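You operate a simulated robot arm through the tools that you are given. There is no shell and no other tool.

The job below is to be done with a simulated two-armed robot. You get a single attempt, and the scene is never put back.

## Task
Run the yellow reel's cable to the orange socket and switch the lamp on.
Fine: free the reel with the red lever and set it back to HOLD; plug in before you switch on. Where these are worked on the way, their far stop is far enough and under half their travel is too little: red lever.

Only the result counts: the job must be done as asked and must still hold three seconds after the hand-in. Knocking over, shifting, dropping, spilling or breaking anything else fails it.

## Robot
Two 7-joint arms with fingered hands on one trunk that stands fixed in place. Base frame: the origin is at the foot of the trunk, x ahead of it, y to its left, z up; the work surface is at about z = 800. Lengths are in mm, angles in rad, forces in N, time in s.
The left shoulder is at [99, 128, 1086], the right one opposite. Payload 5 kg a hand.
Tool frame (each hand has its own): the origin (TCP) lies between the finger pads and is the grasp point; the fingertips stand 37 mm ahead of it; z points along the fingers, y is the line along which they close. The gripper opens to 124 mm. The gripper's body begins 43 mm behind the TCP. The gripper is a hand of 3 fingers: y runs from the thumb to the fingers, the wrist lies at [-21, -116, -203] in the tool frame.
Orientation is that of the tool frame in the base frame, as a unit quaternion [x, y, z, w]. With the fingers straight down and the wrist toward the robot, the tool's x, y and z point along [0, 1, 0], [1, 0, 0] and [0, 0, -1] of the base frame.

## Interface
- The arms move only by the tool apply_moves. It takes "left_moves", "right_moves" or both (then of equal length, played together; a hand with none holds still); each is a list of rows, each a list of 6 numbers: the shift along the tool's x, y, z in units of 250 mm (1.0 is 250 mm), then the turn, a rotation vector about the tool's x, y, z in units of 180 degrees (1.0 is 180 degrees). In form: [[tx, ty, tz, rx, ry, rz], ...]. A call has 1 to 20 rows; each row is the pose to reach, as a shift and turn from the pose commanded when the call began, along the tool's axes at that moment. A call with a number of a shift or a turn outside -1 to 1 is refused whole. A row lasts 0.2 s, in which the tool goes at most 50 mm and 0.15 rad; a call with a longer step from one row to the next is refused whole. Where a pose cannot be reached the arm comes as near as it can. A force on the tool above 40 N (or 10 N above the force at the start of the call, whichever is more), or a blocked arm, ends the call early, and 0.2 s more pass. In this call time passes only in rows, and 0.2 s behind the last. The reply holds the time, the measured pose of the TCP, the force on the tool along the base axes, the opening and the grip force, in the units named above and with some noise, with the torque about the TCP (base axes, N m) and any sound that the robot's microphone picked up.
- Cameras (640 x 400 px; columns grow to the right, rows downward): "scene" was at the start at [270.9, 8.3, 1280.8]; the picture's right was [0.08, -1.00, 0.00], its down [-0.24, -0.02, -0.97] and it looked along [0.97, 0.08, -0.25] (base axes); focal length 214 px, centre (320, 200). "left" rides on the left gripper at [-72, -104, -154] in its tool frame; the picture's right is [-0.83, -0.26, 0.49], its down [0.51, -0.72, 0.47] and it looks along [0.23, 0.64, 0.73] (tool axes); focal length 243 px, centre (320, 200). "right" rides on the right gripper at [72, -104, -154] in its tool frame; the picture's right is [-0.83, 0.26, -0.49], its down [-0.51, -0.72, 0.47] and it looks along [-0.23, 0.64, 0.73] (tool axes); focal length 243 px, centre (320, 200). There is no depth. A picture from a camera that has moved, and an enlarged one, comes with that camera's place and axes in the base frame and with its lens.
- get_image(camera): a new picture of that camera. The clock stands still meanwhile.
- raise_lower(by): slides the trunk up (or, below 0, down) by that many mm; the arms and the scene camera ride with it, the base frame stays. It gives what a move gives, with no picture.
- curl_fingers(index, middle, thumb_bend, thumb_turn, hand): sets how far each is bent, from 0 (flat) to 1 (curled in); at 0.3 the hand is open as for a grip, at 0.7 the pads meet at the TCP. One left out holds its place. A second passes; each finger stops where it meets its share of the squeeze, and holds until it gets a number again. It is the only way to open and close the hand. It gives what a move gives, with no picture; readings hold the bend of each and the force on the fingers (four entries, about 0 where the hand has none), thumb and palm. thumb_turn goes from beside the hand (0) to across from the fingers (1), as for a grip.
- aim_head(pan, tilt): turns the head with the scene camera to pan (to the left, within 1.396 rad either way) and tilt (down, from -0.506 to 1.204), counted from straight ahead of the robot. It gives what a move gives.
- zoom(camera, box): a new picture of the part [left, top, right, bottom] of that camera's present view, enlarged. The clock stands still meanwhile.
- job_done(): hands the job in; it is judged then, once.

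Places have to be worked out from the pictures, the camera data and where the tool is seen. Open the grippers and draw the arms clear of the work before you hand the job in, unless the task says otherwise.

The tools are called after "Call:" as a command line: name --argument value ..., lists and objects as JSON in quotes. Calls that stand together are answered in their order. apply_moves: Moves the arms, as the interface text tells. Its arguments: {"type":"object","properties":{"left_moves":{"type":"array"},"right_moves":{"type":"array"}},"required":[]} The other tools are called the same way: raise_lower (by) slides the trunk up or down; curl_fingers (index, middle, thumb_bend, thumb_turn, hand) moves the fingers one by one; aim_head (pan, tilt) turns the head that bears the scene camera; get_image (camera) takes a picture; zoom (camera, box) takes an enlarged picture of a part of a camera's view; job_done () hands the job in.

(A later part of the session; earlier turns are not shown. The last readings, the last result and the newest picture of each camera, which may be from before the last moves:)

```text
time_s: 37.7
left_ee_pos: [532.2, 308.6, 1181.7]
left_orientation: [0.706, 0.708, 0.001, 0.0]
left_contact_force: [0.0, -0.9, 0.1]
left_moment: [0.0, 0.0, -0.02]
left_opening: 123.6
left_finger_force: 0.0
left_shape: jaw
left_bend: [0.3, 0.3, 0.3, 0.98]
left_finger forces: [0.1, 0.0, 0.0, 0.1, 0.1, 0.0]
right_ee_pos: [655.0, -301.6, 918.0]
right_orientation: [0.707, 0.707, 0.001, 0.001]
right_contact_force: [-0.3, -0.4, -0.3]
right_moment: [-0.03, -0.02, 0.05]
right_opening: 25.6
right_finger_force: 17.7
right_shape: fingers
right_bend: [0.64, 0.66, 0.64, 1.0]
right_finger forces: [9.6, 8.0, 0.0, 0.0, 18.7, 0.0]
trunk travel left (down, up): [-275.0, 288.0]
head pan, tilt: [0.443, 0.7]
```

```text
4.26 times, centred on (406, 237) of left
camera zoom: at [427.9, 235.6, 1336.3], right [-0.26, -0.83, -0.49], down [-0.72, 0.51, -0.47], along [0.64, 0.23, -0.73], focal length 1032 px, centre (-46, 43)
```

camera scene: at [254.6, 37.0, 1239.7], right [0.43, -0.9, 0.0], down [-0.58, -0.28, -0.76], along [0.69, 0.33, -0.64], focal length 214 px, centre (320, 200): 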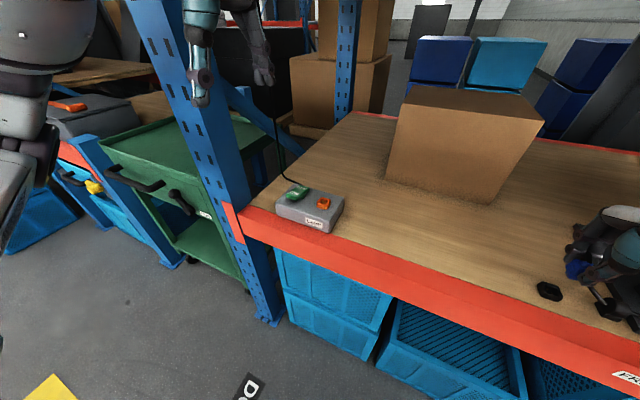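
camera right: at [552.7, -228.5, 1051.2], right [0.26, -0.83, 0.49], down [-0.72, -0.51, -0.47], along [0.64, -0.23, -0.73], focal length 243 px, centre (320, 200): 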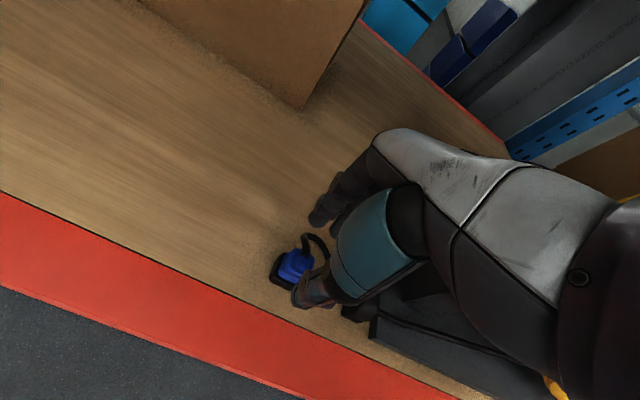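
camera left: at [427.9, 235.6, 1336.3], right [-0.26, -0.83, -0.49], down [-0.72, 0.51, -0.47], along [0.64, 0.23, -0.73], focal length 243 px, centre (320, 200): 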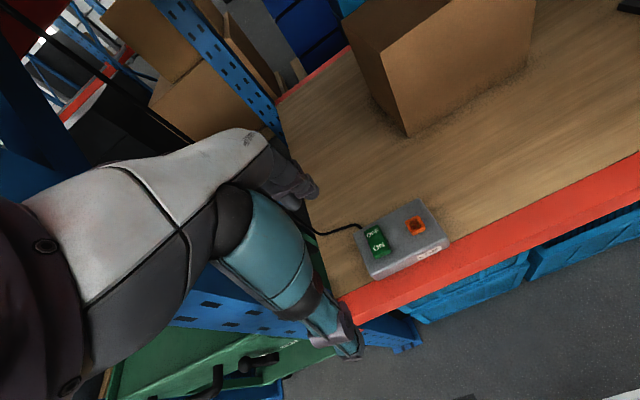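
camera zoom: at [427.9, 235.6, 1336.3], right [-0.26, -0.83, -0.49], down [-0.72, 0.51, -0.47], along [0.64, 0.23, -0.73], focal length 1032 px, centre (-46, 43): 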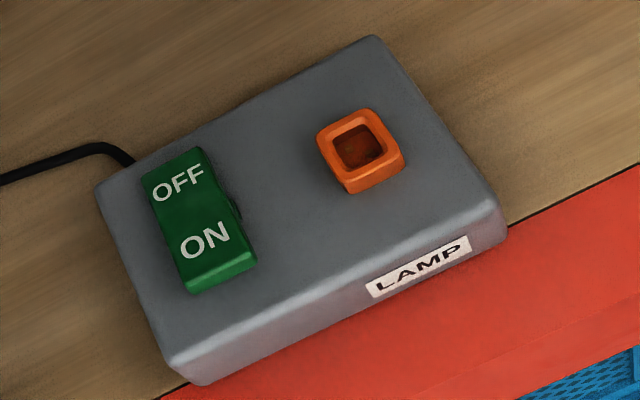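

Lamp box top is about z=848 and the socket rim about z=861, centred near (660, 217.5). I raise the plug to z≈1000 and tuck the left hand higher and further left, so the right arm can cross.

Call:
apply_moves --right_moves '[[0, 0, -0.11, 0, 0, 0], [0, 0, -0.22, 0, 0, 0], [0, 0, -0.33, 0, 0, 0]]' --left_moves '[[0.09, -0.043, -0.071, 0, 0, 0], [0.18, -0.086, -0.142, 0, 0, 0], [0.268, -0.128, -0.212, 0, 0, 0]]'

Call:
apply_moves --right_moves '[[0.14, 0, 0, 0, 0, 0], [0.28, 0, 0, 0, 0, 0], [0.42, 0, 0, 0, 0, 0], [0.56, 0, 0, 0, 0, 0], [0.7, 0, 0, 0, 0, 0]]'

Call:
get_image --camera "scene"

```text
time_s: 38.5
left_ee_pos: [499.9, 374.3, 1236.0]
left_orientation: [0.707, 0.707, 0.0, 0.0]
left_contact_force: [-0.5, -0.4, 0.1]
left_moment: [-0.03, -0.04, -0.05]
left_opening: 123.7
left_finger_force: 0.1
left_shape: jaw
left_bend: [0.3, 0.3, 0.3, 0.98]
left_finger forces: [0.0, 0.1, 0.1, 0.1, 0.0, 0.0]
right_ee_pos: [653.8, -301.6, 1003.4]
right_orientation: [0.707, 0.708, 0.002, 0.002]
right_contact_force: [0.7, 0.6, 0.3]
right_moment: [-0.02, -0.03, 0.02]
right_opening: 25.6
right_finger_force: 18.1
right_shape: fingers
right_bend: [0.64, 0.66, 0.64, 1.0]
right_finger forces: [9.5, 8.0, 0.0, 0.0, 18.5, 0.0]
trunk travel left (down, up): [-275.0, 288.0]
head pan, tilt: [0.443, 0.7]
```

```text
time_s: 39.7
left_ee_pos: [501.1, 376.4, 1235.2]
left_orientation: [0.707, 0.707, -0.001, 0.0]
left_contact_force: [0.1, 0.7, 0.2]
left_moment: [-0.05, -0.04, -0.02]
left_opening: 124.0
left_finger_force: 0.1
left_shape: jaw
left_bend: [0.3, 0.3, 0.3, 0.98]
left_finger forces: [0.0, 0.0, 0.0, 0.1, 0.0, 0.1]
right_ee_pos: [656.1, -124.8, 1002.3]
right_orientation: [0.707, 0.707, 0.0, 0.002]
right_contact_force: [0.1, 0.6, -1.1]
right_moment: [-0.04, -0.02, 0.02]
right_opening: 25.5
right_finger_force: 18.3
right_shape: fingers
right_bend: [0.64, 0.66, 0.64, 1.0]
right_finger forces: [9.9, 7.9, 0.0, 0.1, 18.5, 0.0]
trunk travel left (down, up): [-275.0, 288.0]
head pan, tilt: [0.443, 0.7]
```

```text
taken
camera scene: at [254.8, 38.5, 1239.6], right [0.43, -0.9, 0.0], down [-0.58, -0.28, -0.76], along [0.69, 0.33, -0.64], focal length 214 px, centre (320, 200)
```

scene: 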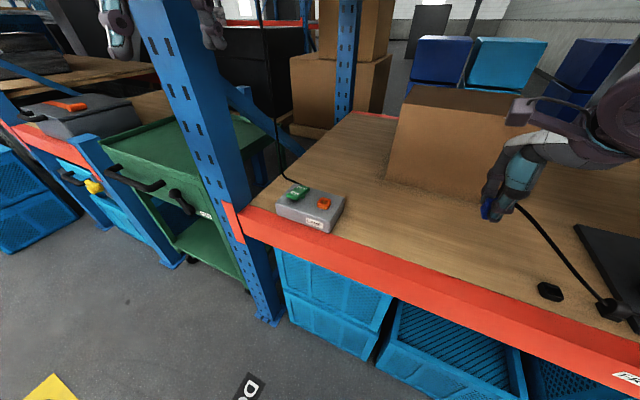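

The cable pays out freely with no drag. I carry on toward the lamp.

Call:
apply_moves --right_moves '[[0.14, 0, 0, 0, 0, 0], [0.28, 0, 0, 0, 0, 0], [0.42, 0, 0, 0, 0, 0], [0.56, 0, 0, 0, 0, 0], [0.7, 0, 0, 0, 0, 0]]'

Call:
apply_moves --right_moves '[[0.14, 0.004, 0, 0, 0, 0], [0.28, 0.008, 0, 0, 0, 0], [0.42, 0.012, 0, 0, 0, 0], [0.54, 0.016, 0, 0, 0, 0], [0.6, 0.018, 0, 0, 0, 0]]'

Call:
get_image --camera "scene"

Call:
get_image --camera "right"

```text
time_s: 40.9
left_ee_pos: [501.6, 375.5, 1236.0]
left_orientation: [0.707, 0.708, 0.0, 0.001]
left_contact_force: [0.5, 0.6, -0.1]
left_moment: [-0.06, -0.05, 0.03]
left_opening: 123.6
left_finger_force: 0.1
left_shape: jaw
left_bend: [0.3, 0.3, 0.3, 0.98]
left_finger forces: [0.0, 0.0, 0.0, 0.0, 0.0, 0.0]
right_ee_pos: [655.3, 50.9, 1002.5]
right_orientation: [0.708, 0.706, 0.001, 0.002]
right_contact_force: [-0.4, 0.5, 0.6]
right_moment: [0.01, -0.01, -0.01]
right_opening: 25.3
right_finger_force: 17.9
right_shape: fingers
right_bend: [0.64, 0.66, 0.64, 1.0]
right_finger forces: [9.9, 7.9, 0.1, 0.0, 18.2, 0.0]
trunk travel left (down, up): [-275.0, 288.0]
head pan, tilt: [0.443, 0.7]
```

```text
time_s: 42.1
left_ee_pos: [500.8, 373.9, 1235.8]
left_orientation: [0.707, 0.708, 0.0, 0.001]
left_contact_force: [0.2, -0.6, -0.5]
left_moment: [0.04, -0.01, 0.01]
left_opening: 123.9
left_finger_force: 0.1
left_shape: jaw
left_bend: [0.3, 0.3, 0.3, 0.98]
left_finger forces: [0.1, 0.0, 0.0, 0.1, 0.0, 0.0]
right_ee_pos: [658.9, 198.6, 1003.0]
right_orientation: [0.707, 0.707, 0.002, 0.001]
right_contact_force: [-0.4, -0.3, -0.9]
right_moment: [-0.01, 0.0, 0.02]
right_opening: 23.2
right_finger_force: 16.2
right_shape: fingers
right_bend: [0.63, 0.72, 0.67, 1.0]
right_finger forces: [11.4, 6.8, 0.1, 0.0, 13.7, 0.1]
trunk travel left (down, up): [-275.0, 288.0]
head pan, tilt: [0.443, 0.7]
```

```text
taken
camera scene: at [254.5, 36.8, 1239.7], right [0.43, -0.9, 0.0], down [-0.58, -0.28, -0.77], along [0.69, 0.33, -0.64], focal length 214 px, centre (320, 200)
```

scene: 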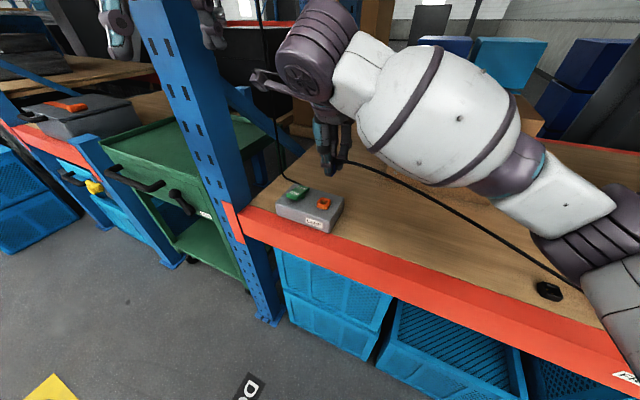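

```text
taken
camera right: at [556.2, 271.1, 1154.1], right [0.26, -0.83, 0.49], down [-0.72, -0.51, -0.47], along [0.64, -0.23, -0.73], focal length 243 px, centre (320, 200)
```

right: 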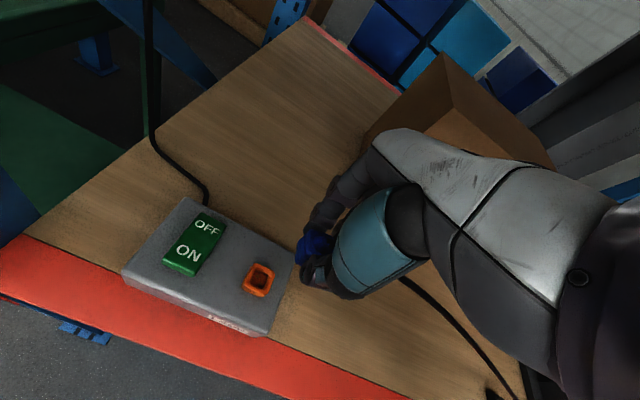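

The finger bends changed during the last leg (middle 0.66→0.72), so the plug may have shifted in the grip. I inspect it closely.

Call:
zoom --camera "right" --box '[280, 210, 344, 290]'

Call:
zoom --camera "scene" --box '[300, 115, 364, 195]'

Call:
get_image --camera "left"

```text
5.00 times, centred on (312, 250) of right
camera zoom: at [556.2, 271.1, 1154.1], right [0.26, -0.83, 0.49], down [-0.72, -0.51, -0.47], along [0.64, -0.23, -0.73], focal length 1213 px, centre (360, -50)
```

zoom: 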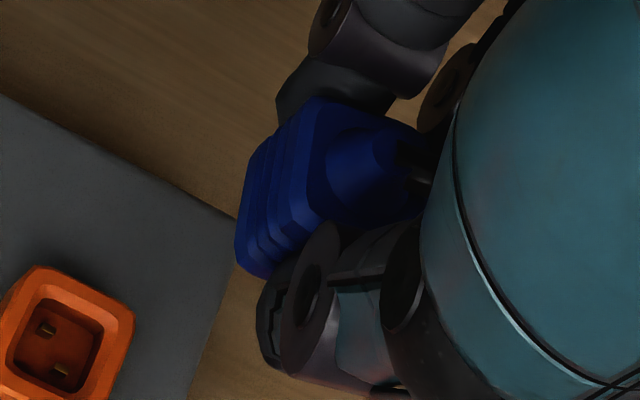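

```text
5.00 times, centred on (332, 155) of scene
camera zoom: at [254.5, 36.8, 1239.7], right [0.43, -0.9, 0.0], down [-0.58, -0.28, -0.77], along [0.69, 0.33, -0.64], focal length 1072 px, centre (260, 425)
```

zoom: 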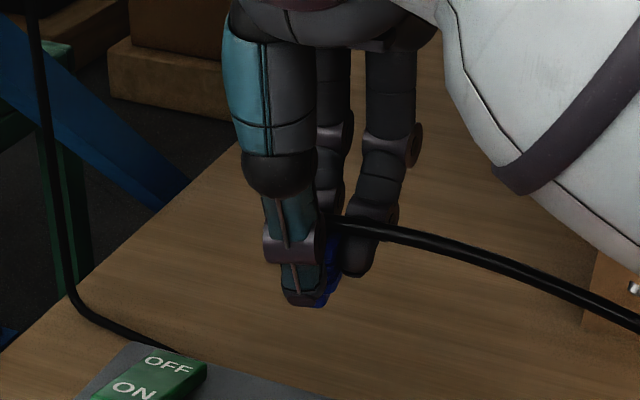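

```text
taken
camera left: at [396.2, 302.1, 1389.7], right [-0.26, -0.83, -0.49], down [-0.72, 0.51, -0.47], along [0.64, 0.23, -0.73], focal length 243 px, centre (320, 200)
```

left: 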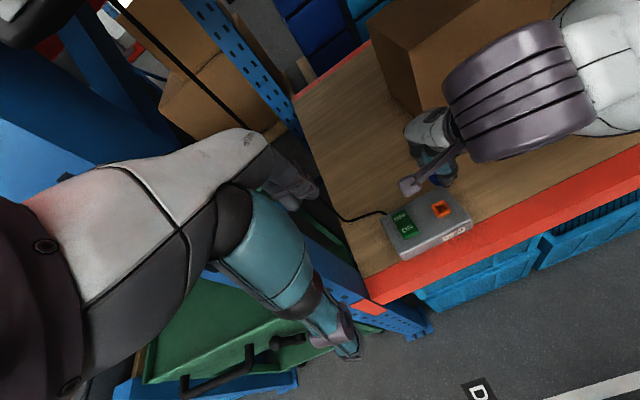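

I take the same right-camera crops as just after the lift, to compare the plug's pose in the hand directly.

Call:
zoom --camera "right" --box '[260, 190, 360, 290]'

Call:
zoom --camera "right" --box '[285, 215, 335, 265]'

Call:
zoom --camera "left" --box '[390, 90, 490, 240]'

```text
4.00 times, centred on (310, 240) of right
camera zoom: at [556.2, 271.1, 1154.1], right [0.26, -0.83, 0.49], down [-0.72, -0.51, -0.47], along [0.64, -0.23, -0.73], focal length 970 px, centre (360, 40)
```

zoom: 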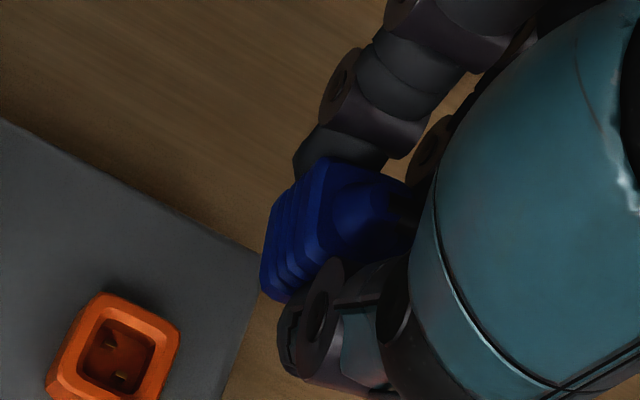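

```text
8.00 times, centred on (310, 240) of right
camera zoom: at [556.2, 271.1, 1154.1], right [0.26, -0.83, 0.49], down [-0.72, -0.51, -0.47], along [0.64, -0.23, -0.73], focal length 1941 px, centre (400, -120)
```

zoom: 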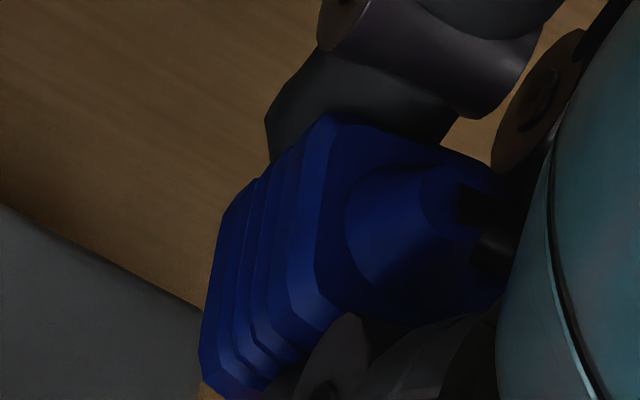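

```text
2.67 times, centred on (440, 165) of left
camera zoom: at [396.2, 302.1, 1389.7], right [-0.26, -0.83, -0.49], down [-0.72, 0.51, -0.47], along [0.64, 0.23, -0.73], focal length 647 px, centre (0, 293)
```

zoom: 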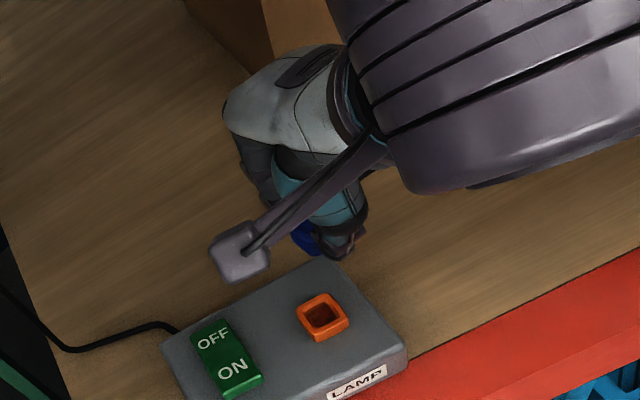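

The plug's facets look turned a little in yaw compared with just after the lift. I zoom harder from all three cameras to measure the angle.

Call:
zoom --camera "right" --box '[292, 220, 332, 260]'

Call:
zoom --camera "left" --box '[425, 160, 475, 200]'

Call:
zoom --camera "scene" --box '[315, 150, 345, 180]'

```text
10.00 times, centred on (312, 240) of right
camera zoom: at [556.2, 271.1, 1154.1], right [0.26, -0.83, 0.49], down [-0.72, -0.51, -0.47], along [0.64, -0.23, -0.73], focal length 2426 px, centre (400, -200)
```

zoom: 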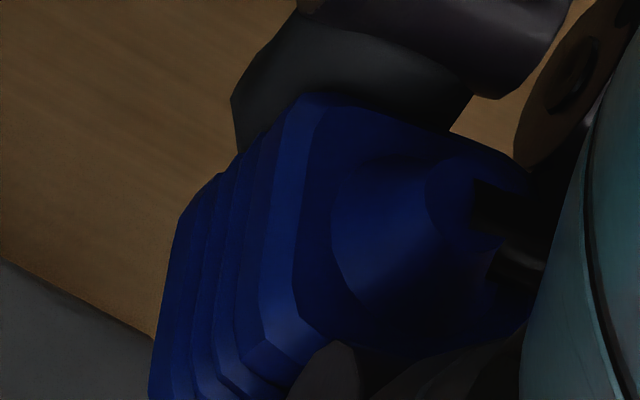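

```text
10.00 times, centred on (450, 180) of left
camera zoom: at [396.2, 302.1, 1389.7], right [-0.26, -0.83, -0.49], down [-0.72, 0.51, -0.47], along [0.64, 0.23, -0.73], focal length 2426 px, centre (-980, 400)
```

zoom: 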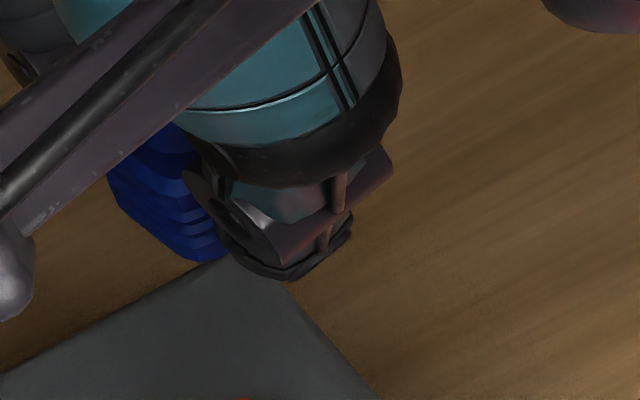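

```text
13.33 times, centred on (330, 165) of scene
camera zoom: at [254.5, 36.8, 1239.7], right [0.43, -0.9, 0.0], down [-0.58, -0.28, -0.77], along [0.69, 0.33, -0.64], focal length 2860 px, centre (187, 667)
```

zoom: 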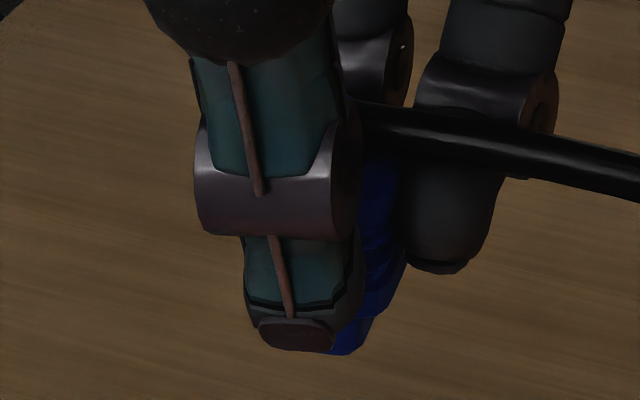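

The evidence is ambiguous. I let a little time pass (re-aiming the head at the plug) to see whether the grip is still changing, and get another view.

Call:
aim_head --pan 0.3 --tilt 0.45

Call:
zoom --camera "scene" --box '[270, 130, 370, 230]'

```text
time_s: 42.9
left_ee_pos: [501.5, 374.2, 1237.7]
left_orientation: [0.707, 0.708, 0.0, 0.0]
left_contact_force: [-1.2, 0.6, -0.1]
left_moment: [0.03, 0.02, -0.02]
left_opening: 123.8
left_finger_force: 0.0
left_shape: jaw
left_bend: [0.3, 0.3, 0.3, 0.98]
left_finger forces: [0.0, 0.0, 0.0, 0.0, 0.0, 0.0]
right_ee_pos: [661.2, 198.7, 1001.7]
right_orientation: [0.707, 0.707, 0.001, 0.002]
right_contact_force: [-0.6, -1.0, -1.2]
right_moment: [-0.01, 0.02, -0.04]
right_opening: 23.4
right_finger_force: 16.0
right_shape: fingers
right_bend: [0.63, 0.72, 0.67, 1.0]
right_finger forces: [11.6, 6.4, 0.0, 0.0, 13.8, 0.0]
trunk travel left (down, up): [-275.0, 288.0]
head pan, tilt: [0.3, 0.45]
```

```text
4.00 times, centred on (320, 180) of scene
camera zoom: at [265.7, 27.8, 1261.8], right [0.3, -0.96, 0.0], down [-0.42, -0.13, -0.9], along [0.86, 0.27, -0.44], focal length 858 px, centre (320, 280)
```

zoom: 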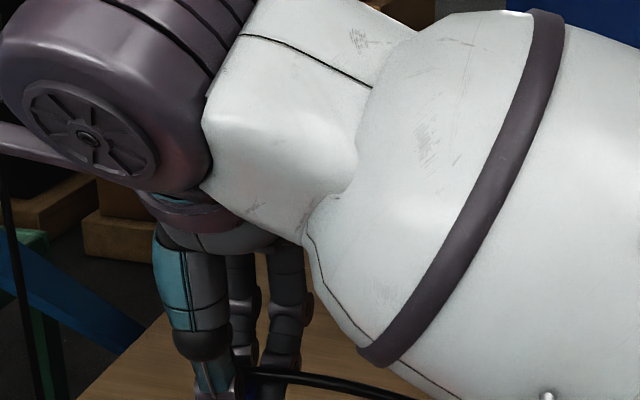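

The grip is stable but altered. Enough cable is now paid out to move without drag, so I carry the plug back above its parking socket, where I have reference views, to measure its pose and re-grasp if needed.

Call:
apply_moves --right_moves '[[-0.1, -0.005, 0, 0, 0, 0], [-0.2, -0.01, 0, 0, 0, 0], [-0.3, -0.015, 0, 0, 0, 0], [-0.4, -0.02, 0, 0, 0, 0], [-0.5, -0.02, 0, 0, 0, 0], [-0.6, -0.02, 0, 0, 0, 0], [-0.7, -0.02, 0, 0, 0, 0], [-0.8, -0.02, 0, 0, 0, 0], [-0.9, -0.02, 0, 0, 0, 0], [-1.0, -0.02, 0, 0, 0, 0]]'

Call:
apply_moves --right_moves '[[-0.1, 0, 0, 0, 0, 0], [-0.2, 0, 0, 0, 0, 0], [-0.3, 0, 0, 0, 0, 0], [-0.4, 0, 0, 0, 0, 0], [-0.5, 0, 0, 0, 0, 0], [-0.6, 0, 0, 0, 0, 0], [-0.7, 0, 0, 0, 0, 0], [-0.8, 0, 0.08, 0, 0, 0], [-0.9, 0, 0.16, 0, 0, 0], [-1.0, 0, 0.24, 0, 0, 0]]'

Call:
aim_head --pan -0.4 --tilt 0.7

Call:
get_image --camera "scene"

```text
time_s: 45.1
left_ee_pos: [500.6, 373.7, 1236.5]
left_orientation: [0.707, 0.708, -0.001, 0.0]
left_contact_force: [-0.2, -0.2, 0.5]
left_moment: [0.02, 0.0, -0.02]
left_opening: 123.9
left_finger_force: 0.0
left_shape: jaw
left_bend: [0.3, 0.3, 0.3, 0.98]
left_finger forces: [0.1, 0.1, 0.1, 0.1, 0.0, 0.0]
right_ee_pos: [654.4, -53.1, 1001.8]
right_orientation: [0.707, 0.707, 0.002, 0.0]
right_contact_force: [0.0, -0.4, 0.1]
right_moment: [-0.01, 0.0, 0.04]
right_opening: 23.2
right_finger_force: 15.2
right_shape: fingers
right_bend: [0.63, 0.72, 0.67, 1.0]
right_finger forces: [11.7, 5.7, 0.1, 0.1, 13.7, 0.0]
trunk travel left (down, up): [-275.0, 288.0]
head pan, tilt: [0.3, 0.45]
```

```text
time_s: 47.3
left_ee_pos: [500.3, 373.2, 1236.2]
left_orientation: [0.707, 0.707, 0.0, 0.0]
left_contact_force: [0.1, -1.1, -0.2]
left_moment: [0.02, 0.03, -0.03]
left_opening: 123.6
left_finger_force: 0.0
left_shape: jaw
left_bend: [0.3, 0.3, 0.3, 0.98]
left_finger forces: [0.0, 0.1, 0.0, 0.0, 0.0, 0.0]
right_ee_pos: [654.2, -301.3, 942.4]
right_orientation: [0.708, 0.706, 0.001, 0.001]
right_contact_force: [-0.2, -0.6, -1.1]
right_moment: [0.02, -0.03, 0.02]
right_opening: 23.2
right_finger_force: 15.6
right_shape: fingers
right_bend: [0.63, 0.72, 0.67, 1.0]
right_finger forces: [11.7, 5.5, 0.1, 0.0, 13.6, 0.0]
trunk travel left (down, up): [-275.0, 288.0]
head pan, tilt: [0.3, 0.45]
```

```text
time_s: 48.4
left_ee_pos: [501.5, 374.2, 1235.4]
left_orientation: [0.707, 0.707, 0.0, 0.0]
left_contact_force: [0.0, 0.3, -0.1]
left_moment: [0.02, 0.03, 0.02]
left_opening: 123.5
left_finger_force: 0.1
left_shape: jaw
left_bend: [0.3, 0.3, 0.3, 0.98]
left_finger forces: [0.1, 0.0, 0.0, 0.0, 0.1, 0.1]
right_ee_pos: [654.1, -300.6, 942.8]
right_orientation: [0.707, 0.707, 0.0, 0.001]
right_contact_force: [0.4, -0.3, 0.2]
right_moment: [-0.01, -0.01, 0.03]
right_opening: 23.2
right_finger_force: 15.4
right_shape: fingers
right_bend: [0.63, 0.72, 0.67, 1.0]
right_finger forces: [11.8, 5.4, 0.0, 0.1, 13.9, 0.0]
trunk travel left (down, up): [-275.0, 288.0]
head pan, tilt: [-0.4, 0.7]
```

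```text
taken
camera scene: at [256.2, -32.4, 1239.7], right [-0.39, -0.92, 0.0], down [-0.59, 0.25, -0.77], along [0.7, -0.3, -0.64], focal length 214 px, centre (320, 200)
```

scene: 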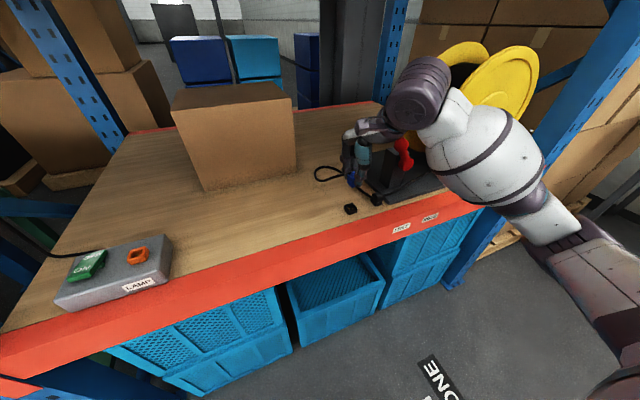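

The cable is now slack, looping beside the hand. I lower to the reference height (z≈919) and take the reference crops again.

Call:
apply_moves --right_moves '[[0, 0.002, 0.046, 0, 0, 0], [0, 0.004, 0.094, 0, 0, 0]]'

Call:
zoom --camera "scene" --box '[338, 168, 378, 198]'

Call:
zoom --camera "right" --box '[260, 190, 360, 290]'

Call:
zoom --camera "right" --box '[285, 215, 335, 265]'

Call:
zoom --camera "scene" --box '[320, 150, 400, 220]'

```text
time_s: 49.0
left_ee_pos: [501.6, 372.8, 1234.7]
left_orientation: [0.707, 0.707, 0.001, 0.0]
left_contact_force: [0.6, 0.0, -0.2]
left_moment: [-0.01, 0.01, -0.02]
left_opening: 123.6
left_finger_force: 0.0
left_shape: jaw
left_bend: [0.3, 0.3, 0.3, 0.98]
left_finger forces: [0.0, 0.0, 0.0, 0.0, 0.1, 0.0]
right_ee_pos: [655.9, -300.4, 918.5]
right_orientation: [0.707, 0.707, 0.001, 0.001]
right_contact_force: [1.8, -0.6, -0.8]
right_moment: [0.0, 0.02, -0.01]
right_opening: 23.1
right_finger_force: 15.7
right_shape: fingers
right_bend: [0.63, 0.72, 0.67, 1.0]
right_finger forces: [11.7, 5.4, 0.1, 0.1, 13.9, 0.0]
trunk travel left (down, up): [-275.0, 288.0]
head pan, tilt: [-0.4, 0.7]
```

```text
13.33 times, centred on (358, 183) of scene
camera zoom: at [256.2, -32.5, 1239.7], right [-0.39, -0.92, 0.0], down [-0.59, 0.25, -0.76], along [0.7, -0.3, -0.64], focal length 2860 px, centre (-187, 427)
```

zoom: 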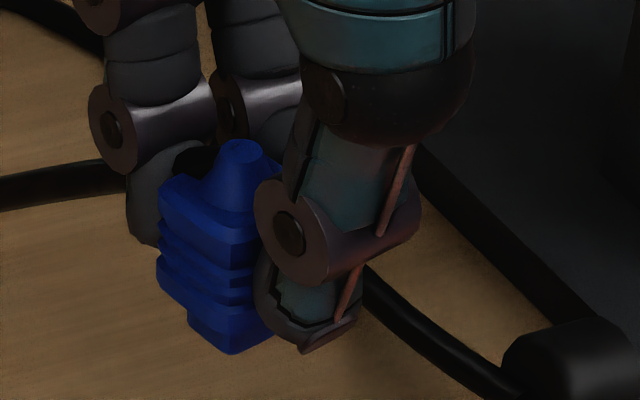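

```text
4.00 times, centred on (310, 240) of right
camera zoom: at [552.9, -228.0, 1070.9], right [0.26, -0.83, 0.49], down [-0.72, -0.51, -0.47], along [0.64, -0.23, -0.73], focal length 970 px, centre (360, 40)
```

zoom: 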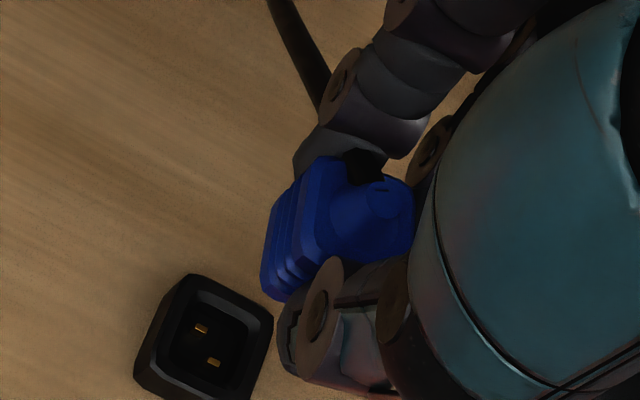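

```text
8.00 times, centred on (310, 240) of right
camera zoom: at [552.9, -228.0, 1070.9], right [0.26, -0.83, 0.49], down [-0.72, -0.51, -0.47], along [0.64, -0.23, -0.73], focal length 1941 px, centre (400, -120)
```

zoom: 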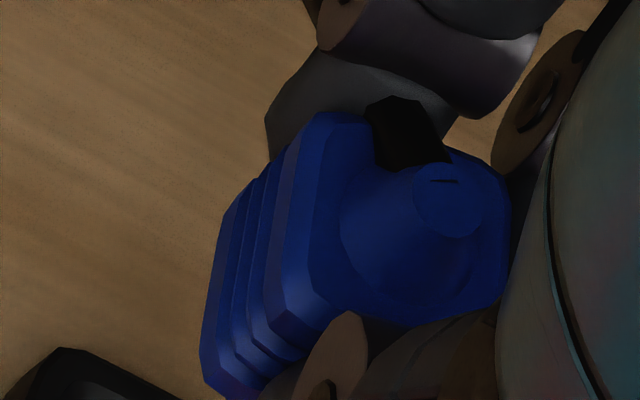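

```text
5.71 times, centred on (360, 185) of scene
camera zoom: at [256.2, -32.5, 1239.7], right [-0.39, -0.92, 0.0], down [-0.59, 0.25, -0.76], along [0.7, -0.3, -0.64], focal length 1226 px, centre (91, 286)
```

zoom: 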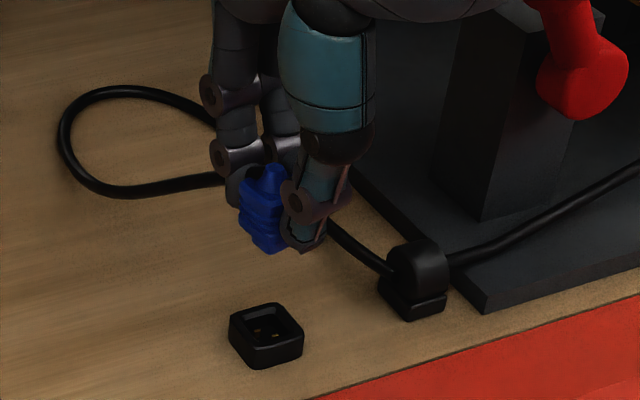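

The plug slid about 6 mm up and 3 mm in +y within the grip, with roughly 4° of yaw. I'll re-seat it in the parking socket and grasp afresh, now that the cable is slack. I offset and yaw the hand to compensate, and come down until the nose is just above the rim.

Call:
apply_moves --right_moves '[[-0.015, -0.007, 0.04, 0, 0, 0.022], [-0.015, -0.007, 0.09, 0, 0, 0.022], [-0.015, -0.007, 0.14, 0, 0, 0.022]]'

Call:
zoom --camera "scene" --box '[325, 170, 385, 220]'

Call:
zoom --camera "right" --box '[260, 200, 350, 290]'

```text
time_s: 49.8
left_ee_pos: [499.6, 373.9, 1235.6]
left_orientation: [0.707, 0.708, 0.0, 0.0]
left_contact_force: [-0.4, 0.5, -0.6]
left_moment: [0.01, 0.01, -0.01]
left_opening: 123.6
left_finger_force: 0.0
left_shape: jaw
left_bend: [0.3, 0.3, 0.3, 0.98]
left_finger forces: [0.0, 0.0, 0.1, 0.1, 0.1, 0.0]
right_ee_pos: [655.3, -304.5, 883.2]
right_orientation: [0.731, 0.682, 0.001, 0.001]
right_contact_force: [-0.8, -0.7, -0.8]
right_moment: [0.03, 0.01, 0.02]
right_opening: 23.3
right_finger_force: 15.5
right_shape: fingers
right_bend: [0.63, 0.72, 0.67, 1.0]
right_finger forces: [11.8, 5.4, 0.0, 0.0, 13.8, 0.0]
trunk travel left (down, up): [-275.0, 288.0]
head pan, tilt: [-0.4, 0.7]
```

```text
8.00 times, centred on (355, 195) of scene
camera zoom: at [256.2, -32.6, 1239.7], right [-0.39, -0.92, 0.0], down [-0.59, 0.25, -0.76], along [0.7, -0.3, -0.64], focal length 1716 px, centre (40, 240)
```

zoom: 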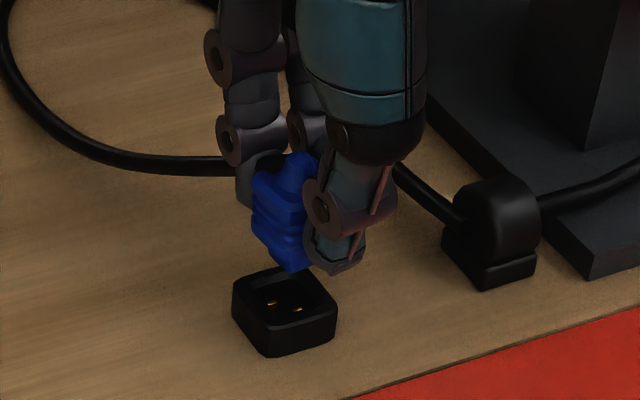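

```text
4.44 times, centred on (305, 245) of right
camera zoom: at [556.8, -225.2, 1035.3], right [0.2, -0.85, 0.49], down [-0.75, -0.46, -0.47], along [0.63, -0.28, -0.73], focal length 1078 px, centre (387, 0)
```

zoom: 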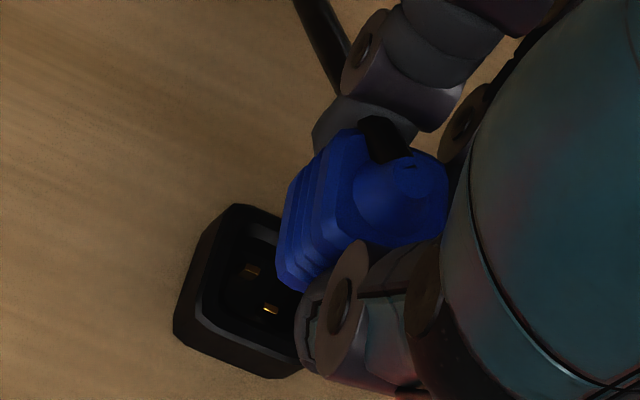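

I'm above the socket with the nose about a centimetre from the rim. I lower 8 mm more and zoom tighter, to judge centring directly against the opening.

Call:
apply_moves --right_moves '[[0, 0, 0.016, 0, 0, 0], [0, 0, 0.032, 0, 0, 0]]'

Call:
zoom --camera "scene" --box '[336, 180, 372, 216]'

Call:
zoom --camera "right" --box '[270, 220, 330, 280]'

```text
time_s: 50.4
left_ee_pos: [501.3, 375.1, 1235.7]
left_orientation: [0.707, 0.707, -0.001, 0.0]
left_contact_force: [0.0, 0.5, 0.1]
left_moment: [0.04, -0.02, -0.02]
left_opening: 123.5
left_finger_force: 0.0
left_shape: jaw
left_bend: [0.3, 0.3, 0.3, 0.98]
left_finger forces: [0.1, 0.1, 0.0, 0.0, 0.1, 0.0]
right_ee_pos: [655.0, -304.9, 874.6]
right_orientation: [0.731, 0.682, 0.001, 0.0]
right_contact_force: [-0.7, 0.0, -0.6]
right_moment: [0.05, -0.03, 0.0]
right_opening: 23.4
right_finger_force: 15.4
right_shape: fingers
right_bend: [0.63, 0.72, 0.67, 1.0]
right_finger forces: [11.7, 5.3, 0.0, 0.0, 13.7, 0.1]
trunk travel left (down, up): [-275.0, 288.0]
head pan, tilt: [-0.4, 0.7]
```

```text
11.11 times, centred on (354, 198) of scene
camera zoom: at [256.1, -32.5, 1239.7], right [-0.39, -0.92, 0.0], down [-0.59, 0.25, -0.76], along [0.7, -0.3, -0.64], focal length 2383 px, centre (-58, 222)
```

zoom: 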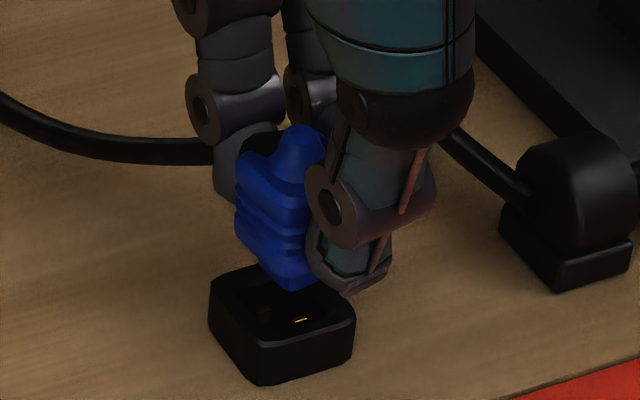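

```text
6.67 times, centred on (300, 250) of right
camera zoom: at [556.4, -225.3, 1027.3], right [0.2, -0.85, 0.49], down [-0.75, -0.46, -0.47], along [0.63, -0.28, -0.73], focal length 1618 px, centre (453, -133)
```

zoom: 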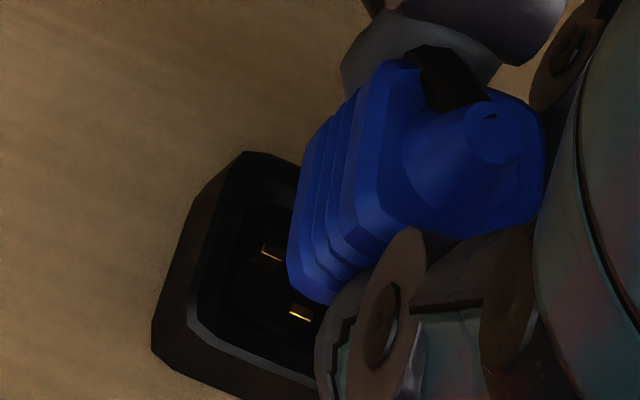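

Compared with the opening, the nose needs to go about 3.5 mm in +y. I correct and look again.

Call:
apply_moves --right_moves '[[0.014, 0.002, 0, 0, 0, 0], [0.014, 0.002, 0.008, 0, 0, 0]]'

Call:
zoom --camera "scene" --box '[340, 185, 368, 213]'

Call:
zoom --camera "right" --box '[270, 220, 330, 280]'

```text
time_s: 51.0
left_ee_pos: [500.9, 375.6, 1236.3]
left_orientation: [0.707, 0.707, 0.0, -0.001]
left_contact_force: [0.9, 0.5, -1.1]
left_moment: [0.01, -0.03, 0.03]
left_opening: 123.7
left_finger_force: 0.0
left_shape: jaw
left_bend: [0.3, 0.3, 0.3, 0.98]
left_finger forces: [0.0, 0.0, 0.0, 0.0, 0.0, 0.1]
right_ee_pos: [654.5, -302.0, 872.8]
right_orientation: [0.73, 0.683, 0.002, 0.001]
right_contact_force: [-0.5, 0.4, 0.3]
right_moment: [0.02, 0.0, 0.02]
right_opening: 23.3
right_finger_force: 15.4
right_shape: fingers
right_bend: [0.63, 0.72, 0.67, 1.0]
right_finger forces: [11.7, 5.4, 0.0, 0.0, 13.8, 0.0]
trunk travel left (down, up): [-275.0, 288.0]
head pan, tilt: [-0.4, 0.7]
```

```text
14.29 times, centred on (354, 199) of scene
camera zoom: at [256.0, -32.6, 1239.7], right [-0.39, -0.92, 0.0], down [-0.59, 0.25, -0.76], along [0.7, -0.3, -0.64], focal length 3064 px, centre (-166, 214)
```

zoom: 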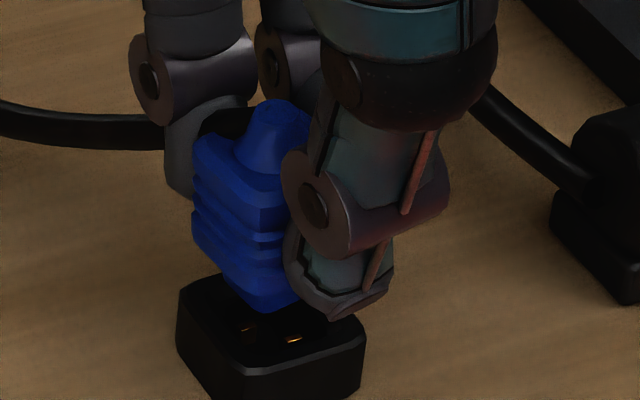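

```text
6.67 times, centred on (300, 250) of right
camera zoom: at [556.9, -221.8, 1025.5], right [0.2, -0.85, 0.49], down [-0.75, -0.46, -0.47], along [0.63, -0.28, -0.73], focal length 1618 px, centre (453, -133)
```

zoom: 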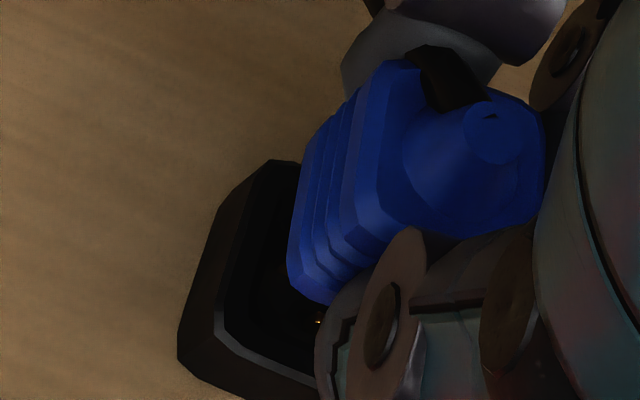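

Now the nose looks centred within about a millimetre. I lower another 6 mm to the rim and check again.

Call:
apply_moves --right_moves '[[0, 0, 0.012, 0, 0, 0], [0, 0, 0.024, 0, 0, 0]]'

Call:
zoom --camera "scene" --box '[340, 185, 368, 213]'

Call:
zoom --camera "right" --box '[280, 230, 330, 280]'

```text
time_s: 51.5
left_ee_pos: [501.9, 374.5, 1236.4]
left_orientation: [0.706, 0.708, 0.001, 0.0]
left_contact_force: [0.0, 0.3, -0.5]
left_moment: [0.01, 0.02, -0.02]
left_opening: 124.1
left_finger_force: 0.1
left_shape: jaw
left_bend: [0.3, 0.3, 0.3, 0.98]
left_finger forces: [0.1, 0.0, 0.0, 0.0, 0.0, 0.1]
right_ee_pos: [655.3, -302.2, 867.2]
right_orientation: [0.731, 0.682, 0.0, 0.001]
right_contact_force: [0.7, -0.2, -0.6]
right_moment: [0.01, 0.02, 0.01]
right_opening: 23.5
right_finger_force: 15.2
right_shape: fingers
right_bend: [0.63, 0.72, 0.67, 1.0]
right_finger forces: [11.7, 5.4, 0.0, 0.0, 13.7, 0.0]
trunk travel left (down, up): [-275.0, 288.0]
head pan, tilt: [-0.4, 0.7]
```

```text
14.29 times, centred on (354, 199) of scene
camera zoom: at [256.1, -32.5, 1239.7], right [-0.39, -0.92, 0.0], down [-0.59, 0.25, -0.76], along [0.7, -0.3, -0.64], focal length 3064 px, centre (-166, 214)
```

zoom: 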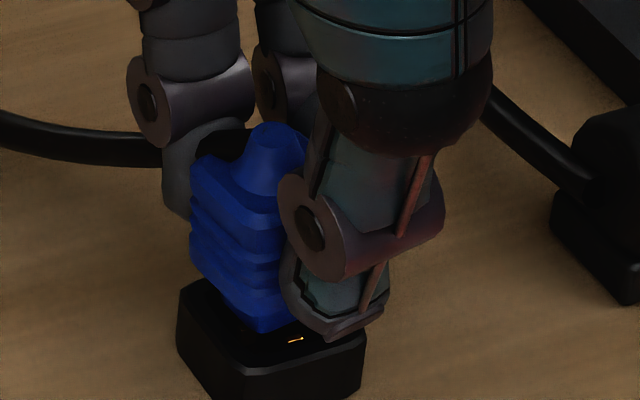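

```text
8.00 times, centred on (305, 255) of right
camera zoom: at [557.3, -221.9, 1019.4], right [0.2, -0.85, 0.49], down [-0.75, -0.46, -0.47], along [0.63, -0.28, -0.73], focal length 1941 px, centre (440, -240)
```

zoom: 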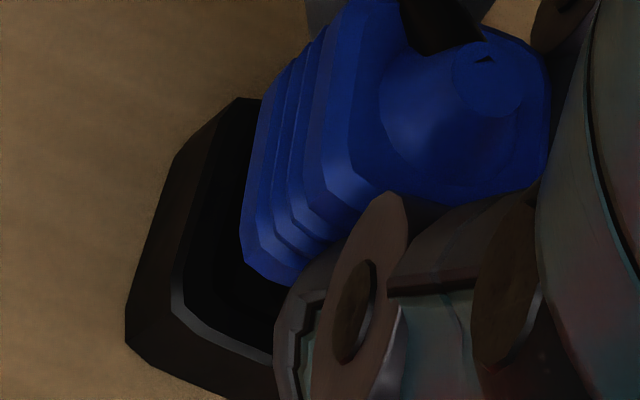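

Both views put the nose within about 1 mm of centre, just above the rim. I press down gently in 2 mm rows with the force guard active.

Call:
apply_moves --right_moves '[[0, 0, 0.008, 0, 0, 0], [0, 0, 0.016, 0, 0, 0], [0, 0, 0.024, 0, 0, 0], [0, 0, 0.032, 0, 0, 0]]'

Call:
zoom --camera "scene" --box '[340, 185, 368, 213]'

```text
time_s: 52.5
left_ee_pos: [500.6, 374.6, 1237.4]
left_orientation: [0.707, 0.707, -0.001, 0.0]
left_contact_force: [-0.4, -0.8, 1.0]
left_moment: [-0.02, 0.01, 0.0]
left_opening: 123.7
left_finger_force: 0.0
left_shape: jaw
left_bend: [0.3, 0.3, 0.3, 0.98]
left_finger forces: [0.0, 0.1, 0.0, 0.0, 0.0, 0.0]
right_ee_pos: [654.5, -301.9, 859.8]
right_orientation: [0.732, 0.682, 0.002, 0.001]
right_contact_force: [-4.4, 0.1, 6.4]
right_moment: [0.01, 0.2, -0.01]
right_opening: 23.1
right_finger_force: 16.9
right_shape: fingers
right_bend: [0.63, 0.72, 0.67, 1.0]
right_finger forces: [10.8, 5.5, 0.0, 0.1, 17.5, 0.0]
trunk travel left (down, up): [-275.0, 288.0]
head pan, tilt: [-0.4, 0.7]
```

```text
14.29 times, centred on (354, 199) of scene
camera zoom: at [255.4, -32.3, 1239.9], right [-0.39, -0.92, 0.0], down [-0.59, 0.25, -0.77], along [0.7, -0.3, -0.64], focal length 3064 px, centre (-166, 214)
```

zoom: 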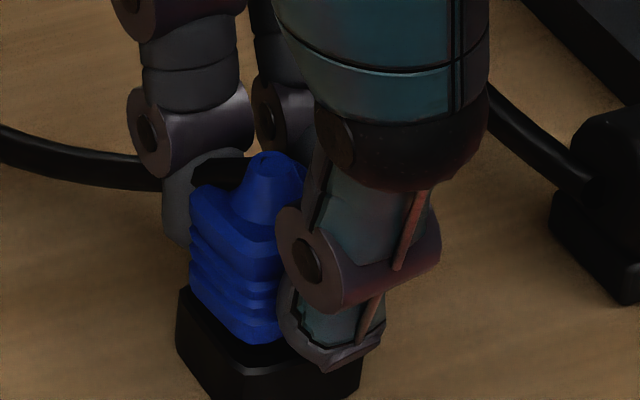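

The nose is entering (6 N up, 4 N toward -x). I ease 1 mm toward -x and continue down.

Call:
apply_moves --right_moves '[[0, -0.004, 0.004, 0, 0, 0], [0, -0.005, 0.012, 0, 0, 0], [0, -0.005, 0.02, 0, 0, 0]]'

Call:
zoom --camera "scene" --box '[340, 185, 368, 213]'

Call:
zoom --camera "right" --box '[280, 230, 330, 280]'

```text
time_s: 53.4
left_ee_pos: [498.9, 375.9, 1238.1]
left_orientation: [0.707, 0.707, 0.001, 0.001]
left_contact_force: [1.0, 0.4, 0.3]
left_moment: [-0.07, 0.0, -0.01]
left_opening: 123.8
left_finger_force: 0.0
left_shape: jaw
left_bend: [0.3, 0.3, 0.3, 0.98]
left_finger forces: [0.0, 0.1, 0.0, 0.1, 0.0, 0.0]
right_ee_pos: [653.1, -301.9, 856.9]
right_orientation: [0.731, 0.682, 0.002, 0.003]
right_contact_force: [2.0, -1.6, 20.4]
right_moment: [0.04, -0.12, -0.03]
right_opening: 22.9
right_finger_force: 19.0
right_shape: fingers
right_bend: [0.62, 0.72, 0.68, 1.0]
right_finger forces: [13.9, 7.1, 0.0, 0.0, 16.9, 0.1]
trunk travel left (down, up): [-275.0, 288.0]
head pan, tilt: [-0.4, 0.7]
```

```text
14.29 times, centred on (354, 199) of scene
camera zoom: at [254.3, -31.9, 1240.3], right [-0.39, -0.92, 0.0], down [-0.59, 0.25, -0.77], along [0.71, -0.3, -0.64], focal length 3064 px, centre (-166, 214)
```

zoom: 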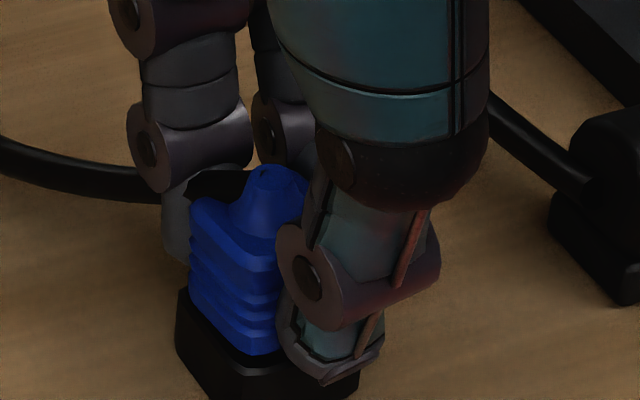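

```text
8.00 times, centred on (305, 255) of right
camera zoom: at [554.5, -221.8, 1008.3], right [0.2, -0.85, 0.49], down [-0.75, -0.46, -0.48], along [0.63, -0.28, -0.73], focal length 1941 px, centre (440, -240)
```

zoom: 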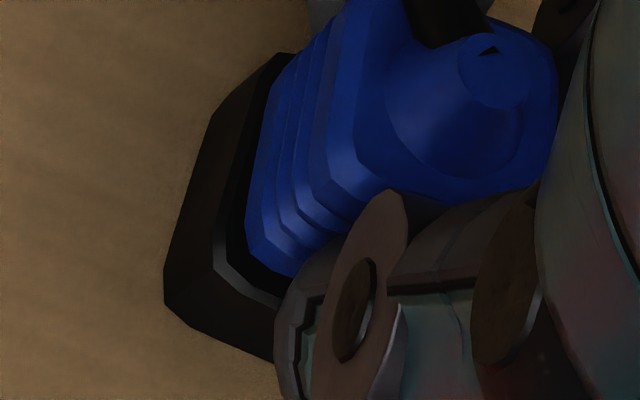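

The plug is going in straight (20 N, about 2–3 mm left). I press slightly further.

Call:
apply_moves --right_moves '[[0, 0, 0.006, 0, 0, 0], [0, 0, 0.012, 0, 0, 0], [0, 0, 0.018, 0, 0, 0]]'

Call:
zoom --camera "scene" --box '[340, 185, 368, 213]'

```text
time_s: 54.1
left_ee_pos: [498.6, 373.5, 1237.1]
left_orientation: [0.707, 0.707, 0.0, 0.001]
left_contact_force: [-0.4, -0.6, 0.3]
left_moment: [0.0, -0.01, 0.01]
left_opening: 123.7
left_finger_force: 0.1
left_shape: jaw
left_bend: [0.3, 0.3, 0.3, 0.98]
left_finger forces: [0.0, 0.0, 0.0, 0.0, 0.1, 0.0]
right_ee_pos: [652.6, -302.2, 852.8]
right_orientation: [0.731, 0.682, 0.002, 0.002]
right_contact_force: [0.2, -9.1, 33.0]
right_moment: [-0.13, -0.08, -0.1]
right_opening: 23.2
right_finger_force: 22.2
right_shape: fingers
right_bend: [0.62, 0.73, 0.68, 1.0]
right_finger forces: [14.9, 12.2, 0.1, 0.0, 18.6, 0.0]
trunk travel left (down, up): [-275.0, 288.0]
head pan, tilt: [-0.4, 0.7]
```

```text
14.29 times, centred on (354, 199) of scene
camera zoom: at [253.2, -32.1, 1240.4], right [-0.39, -0.92, 0.0], down [-0.59, 0.25, -0.77], along [0.71, -0.3, -0.64], focal length 3064 px, centre (-166, 214)
```

zoom: 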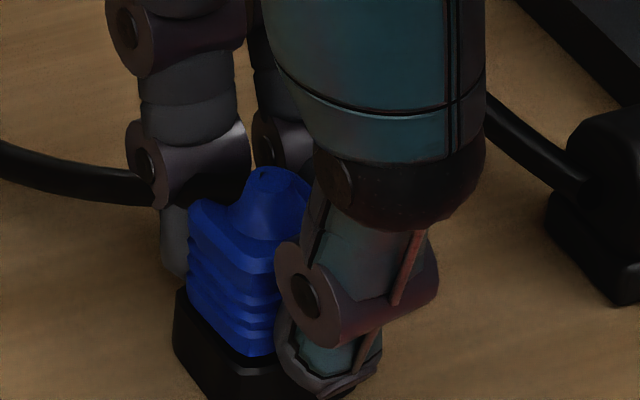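

33 N suggests the plug is at or near the seat, or the fingertips are on the rim. I open the hand and check the plug's seating before re-grasping.

Call:
curl_fingers --hand "right" --index 0.52 --middle 0.52 --thumb_bend 0.52

Call:
zoom --camera "scene" --box '[340, 185, 368, 213]'

Call:
zoom --camera "right" --box '[270, 220, 340, 290]'

```text
time_s: 55.1
left_ee_pos: [501.0, 374.0, 1235.6]
left_orientation: [0.707, 0.707, 0.0, 0.0]
left_contact_force: [-0.6, -0.1, 1.0]
left_moment: [-0.05, -0.01, -0.02]
left_opening: 123.9
left_finger_force: 0.1
left_shape: jaw
left_bend: [0.3, 0.3, 0.3, 0.98]
left_finger forces: [0.0, 0.0, 0.0, 0.0, 0.1, 0.0]
right_ee_pos: [653.9, -300.6, 849.0]
right_orientation: [0.73, 0.683, 0.001, 0.001]
right_contact_force: [0.7, -0.1, 0.0]
right_moment: [0.01, 0.01, 0.02]
right_opening: 60.7
right_finger_force: 0.0
right_shape: fingers
right_bend: [0.52, 0.52, 0.52, 1.0]
right_finger forces: [0.1, 0.0, 0.1, 0.0, 0.0, 0.0]
trunk travel left (down, up): [-275.0, 288.0]
head pan, tilt: [-0.4, 0.7]
```

```text
14.29 times, centred on (354, 199) of scene
camera zoom: at [255.7, -32.2, 1239.8], right [-0.39, -0.92, 0.0], down [-0.59, 0.25, -0.77], along [0.7, -0.3, -0.64], focal length 3064 px, centre (-166, 214)
```

zoom: 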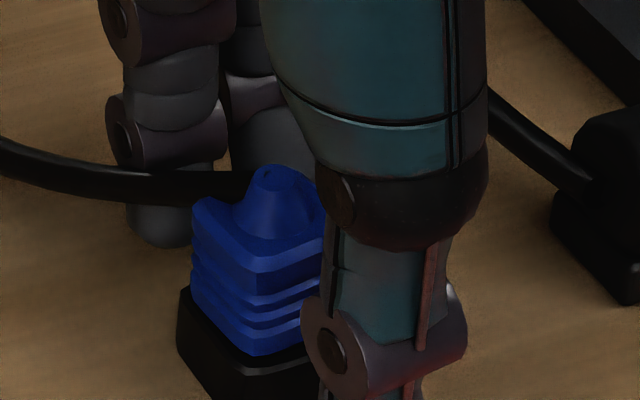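

```text
5.71 times, centred on (305, 255) of right
camera zoom: at [555.8, -221.6, 1001.8], right [0.2, -0.85, 0.49], down [-0.75, -0.46, -0.47], along [0.63, -0.28, -0.73], focal length 1386 px, centre (406, -114)
```

zoom: 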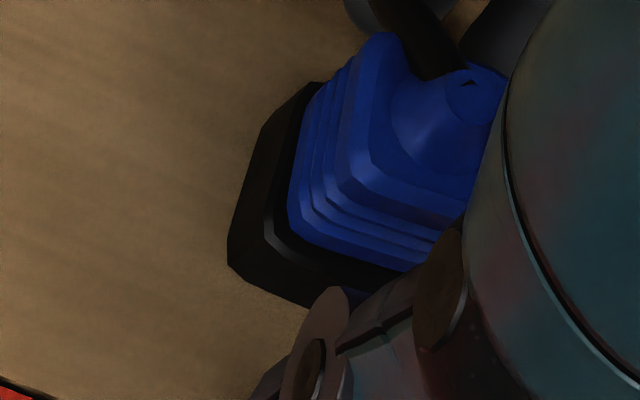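

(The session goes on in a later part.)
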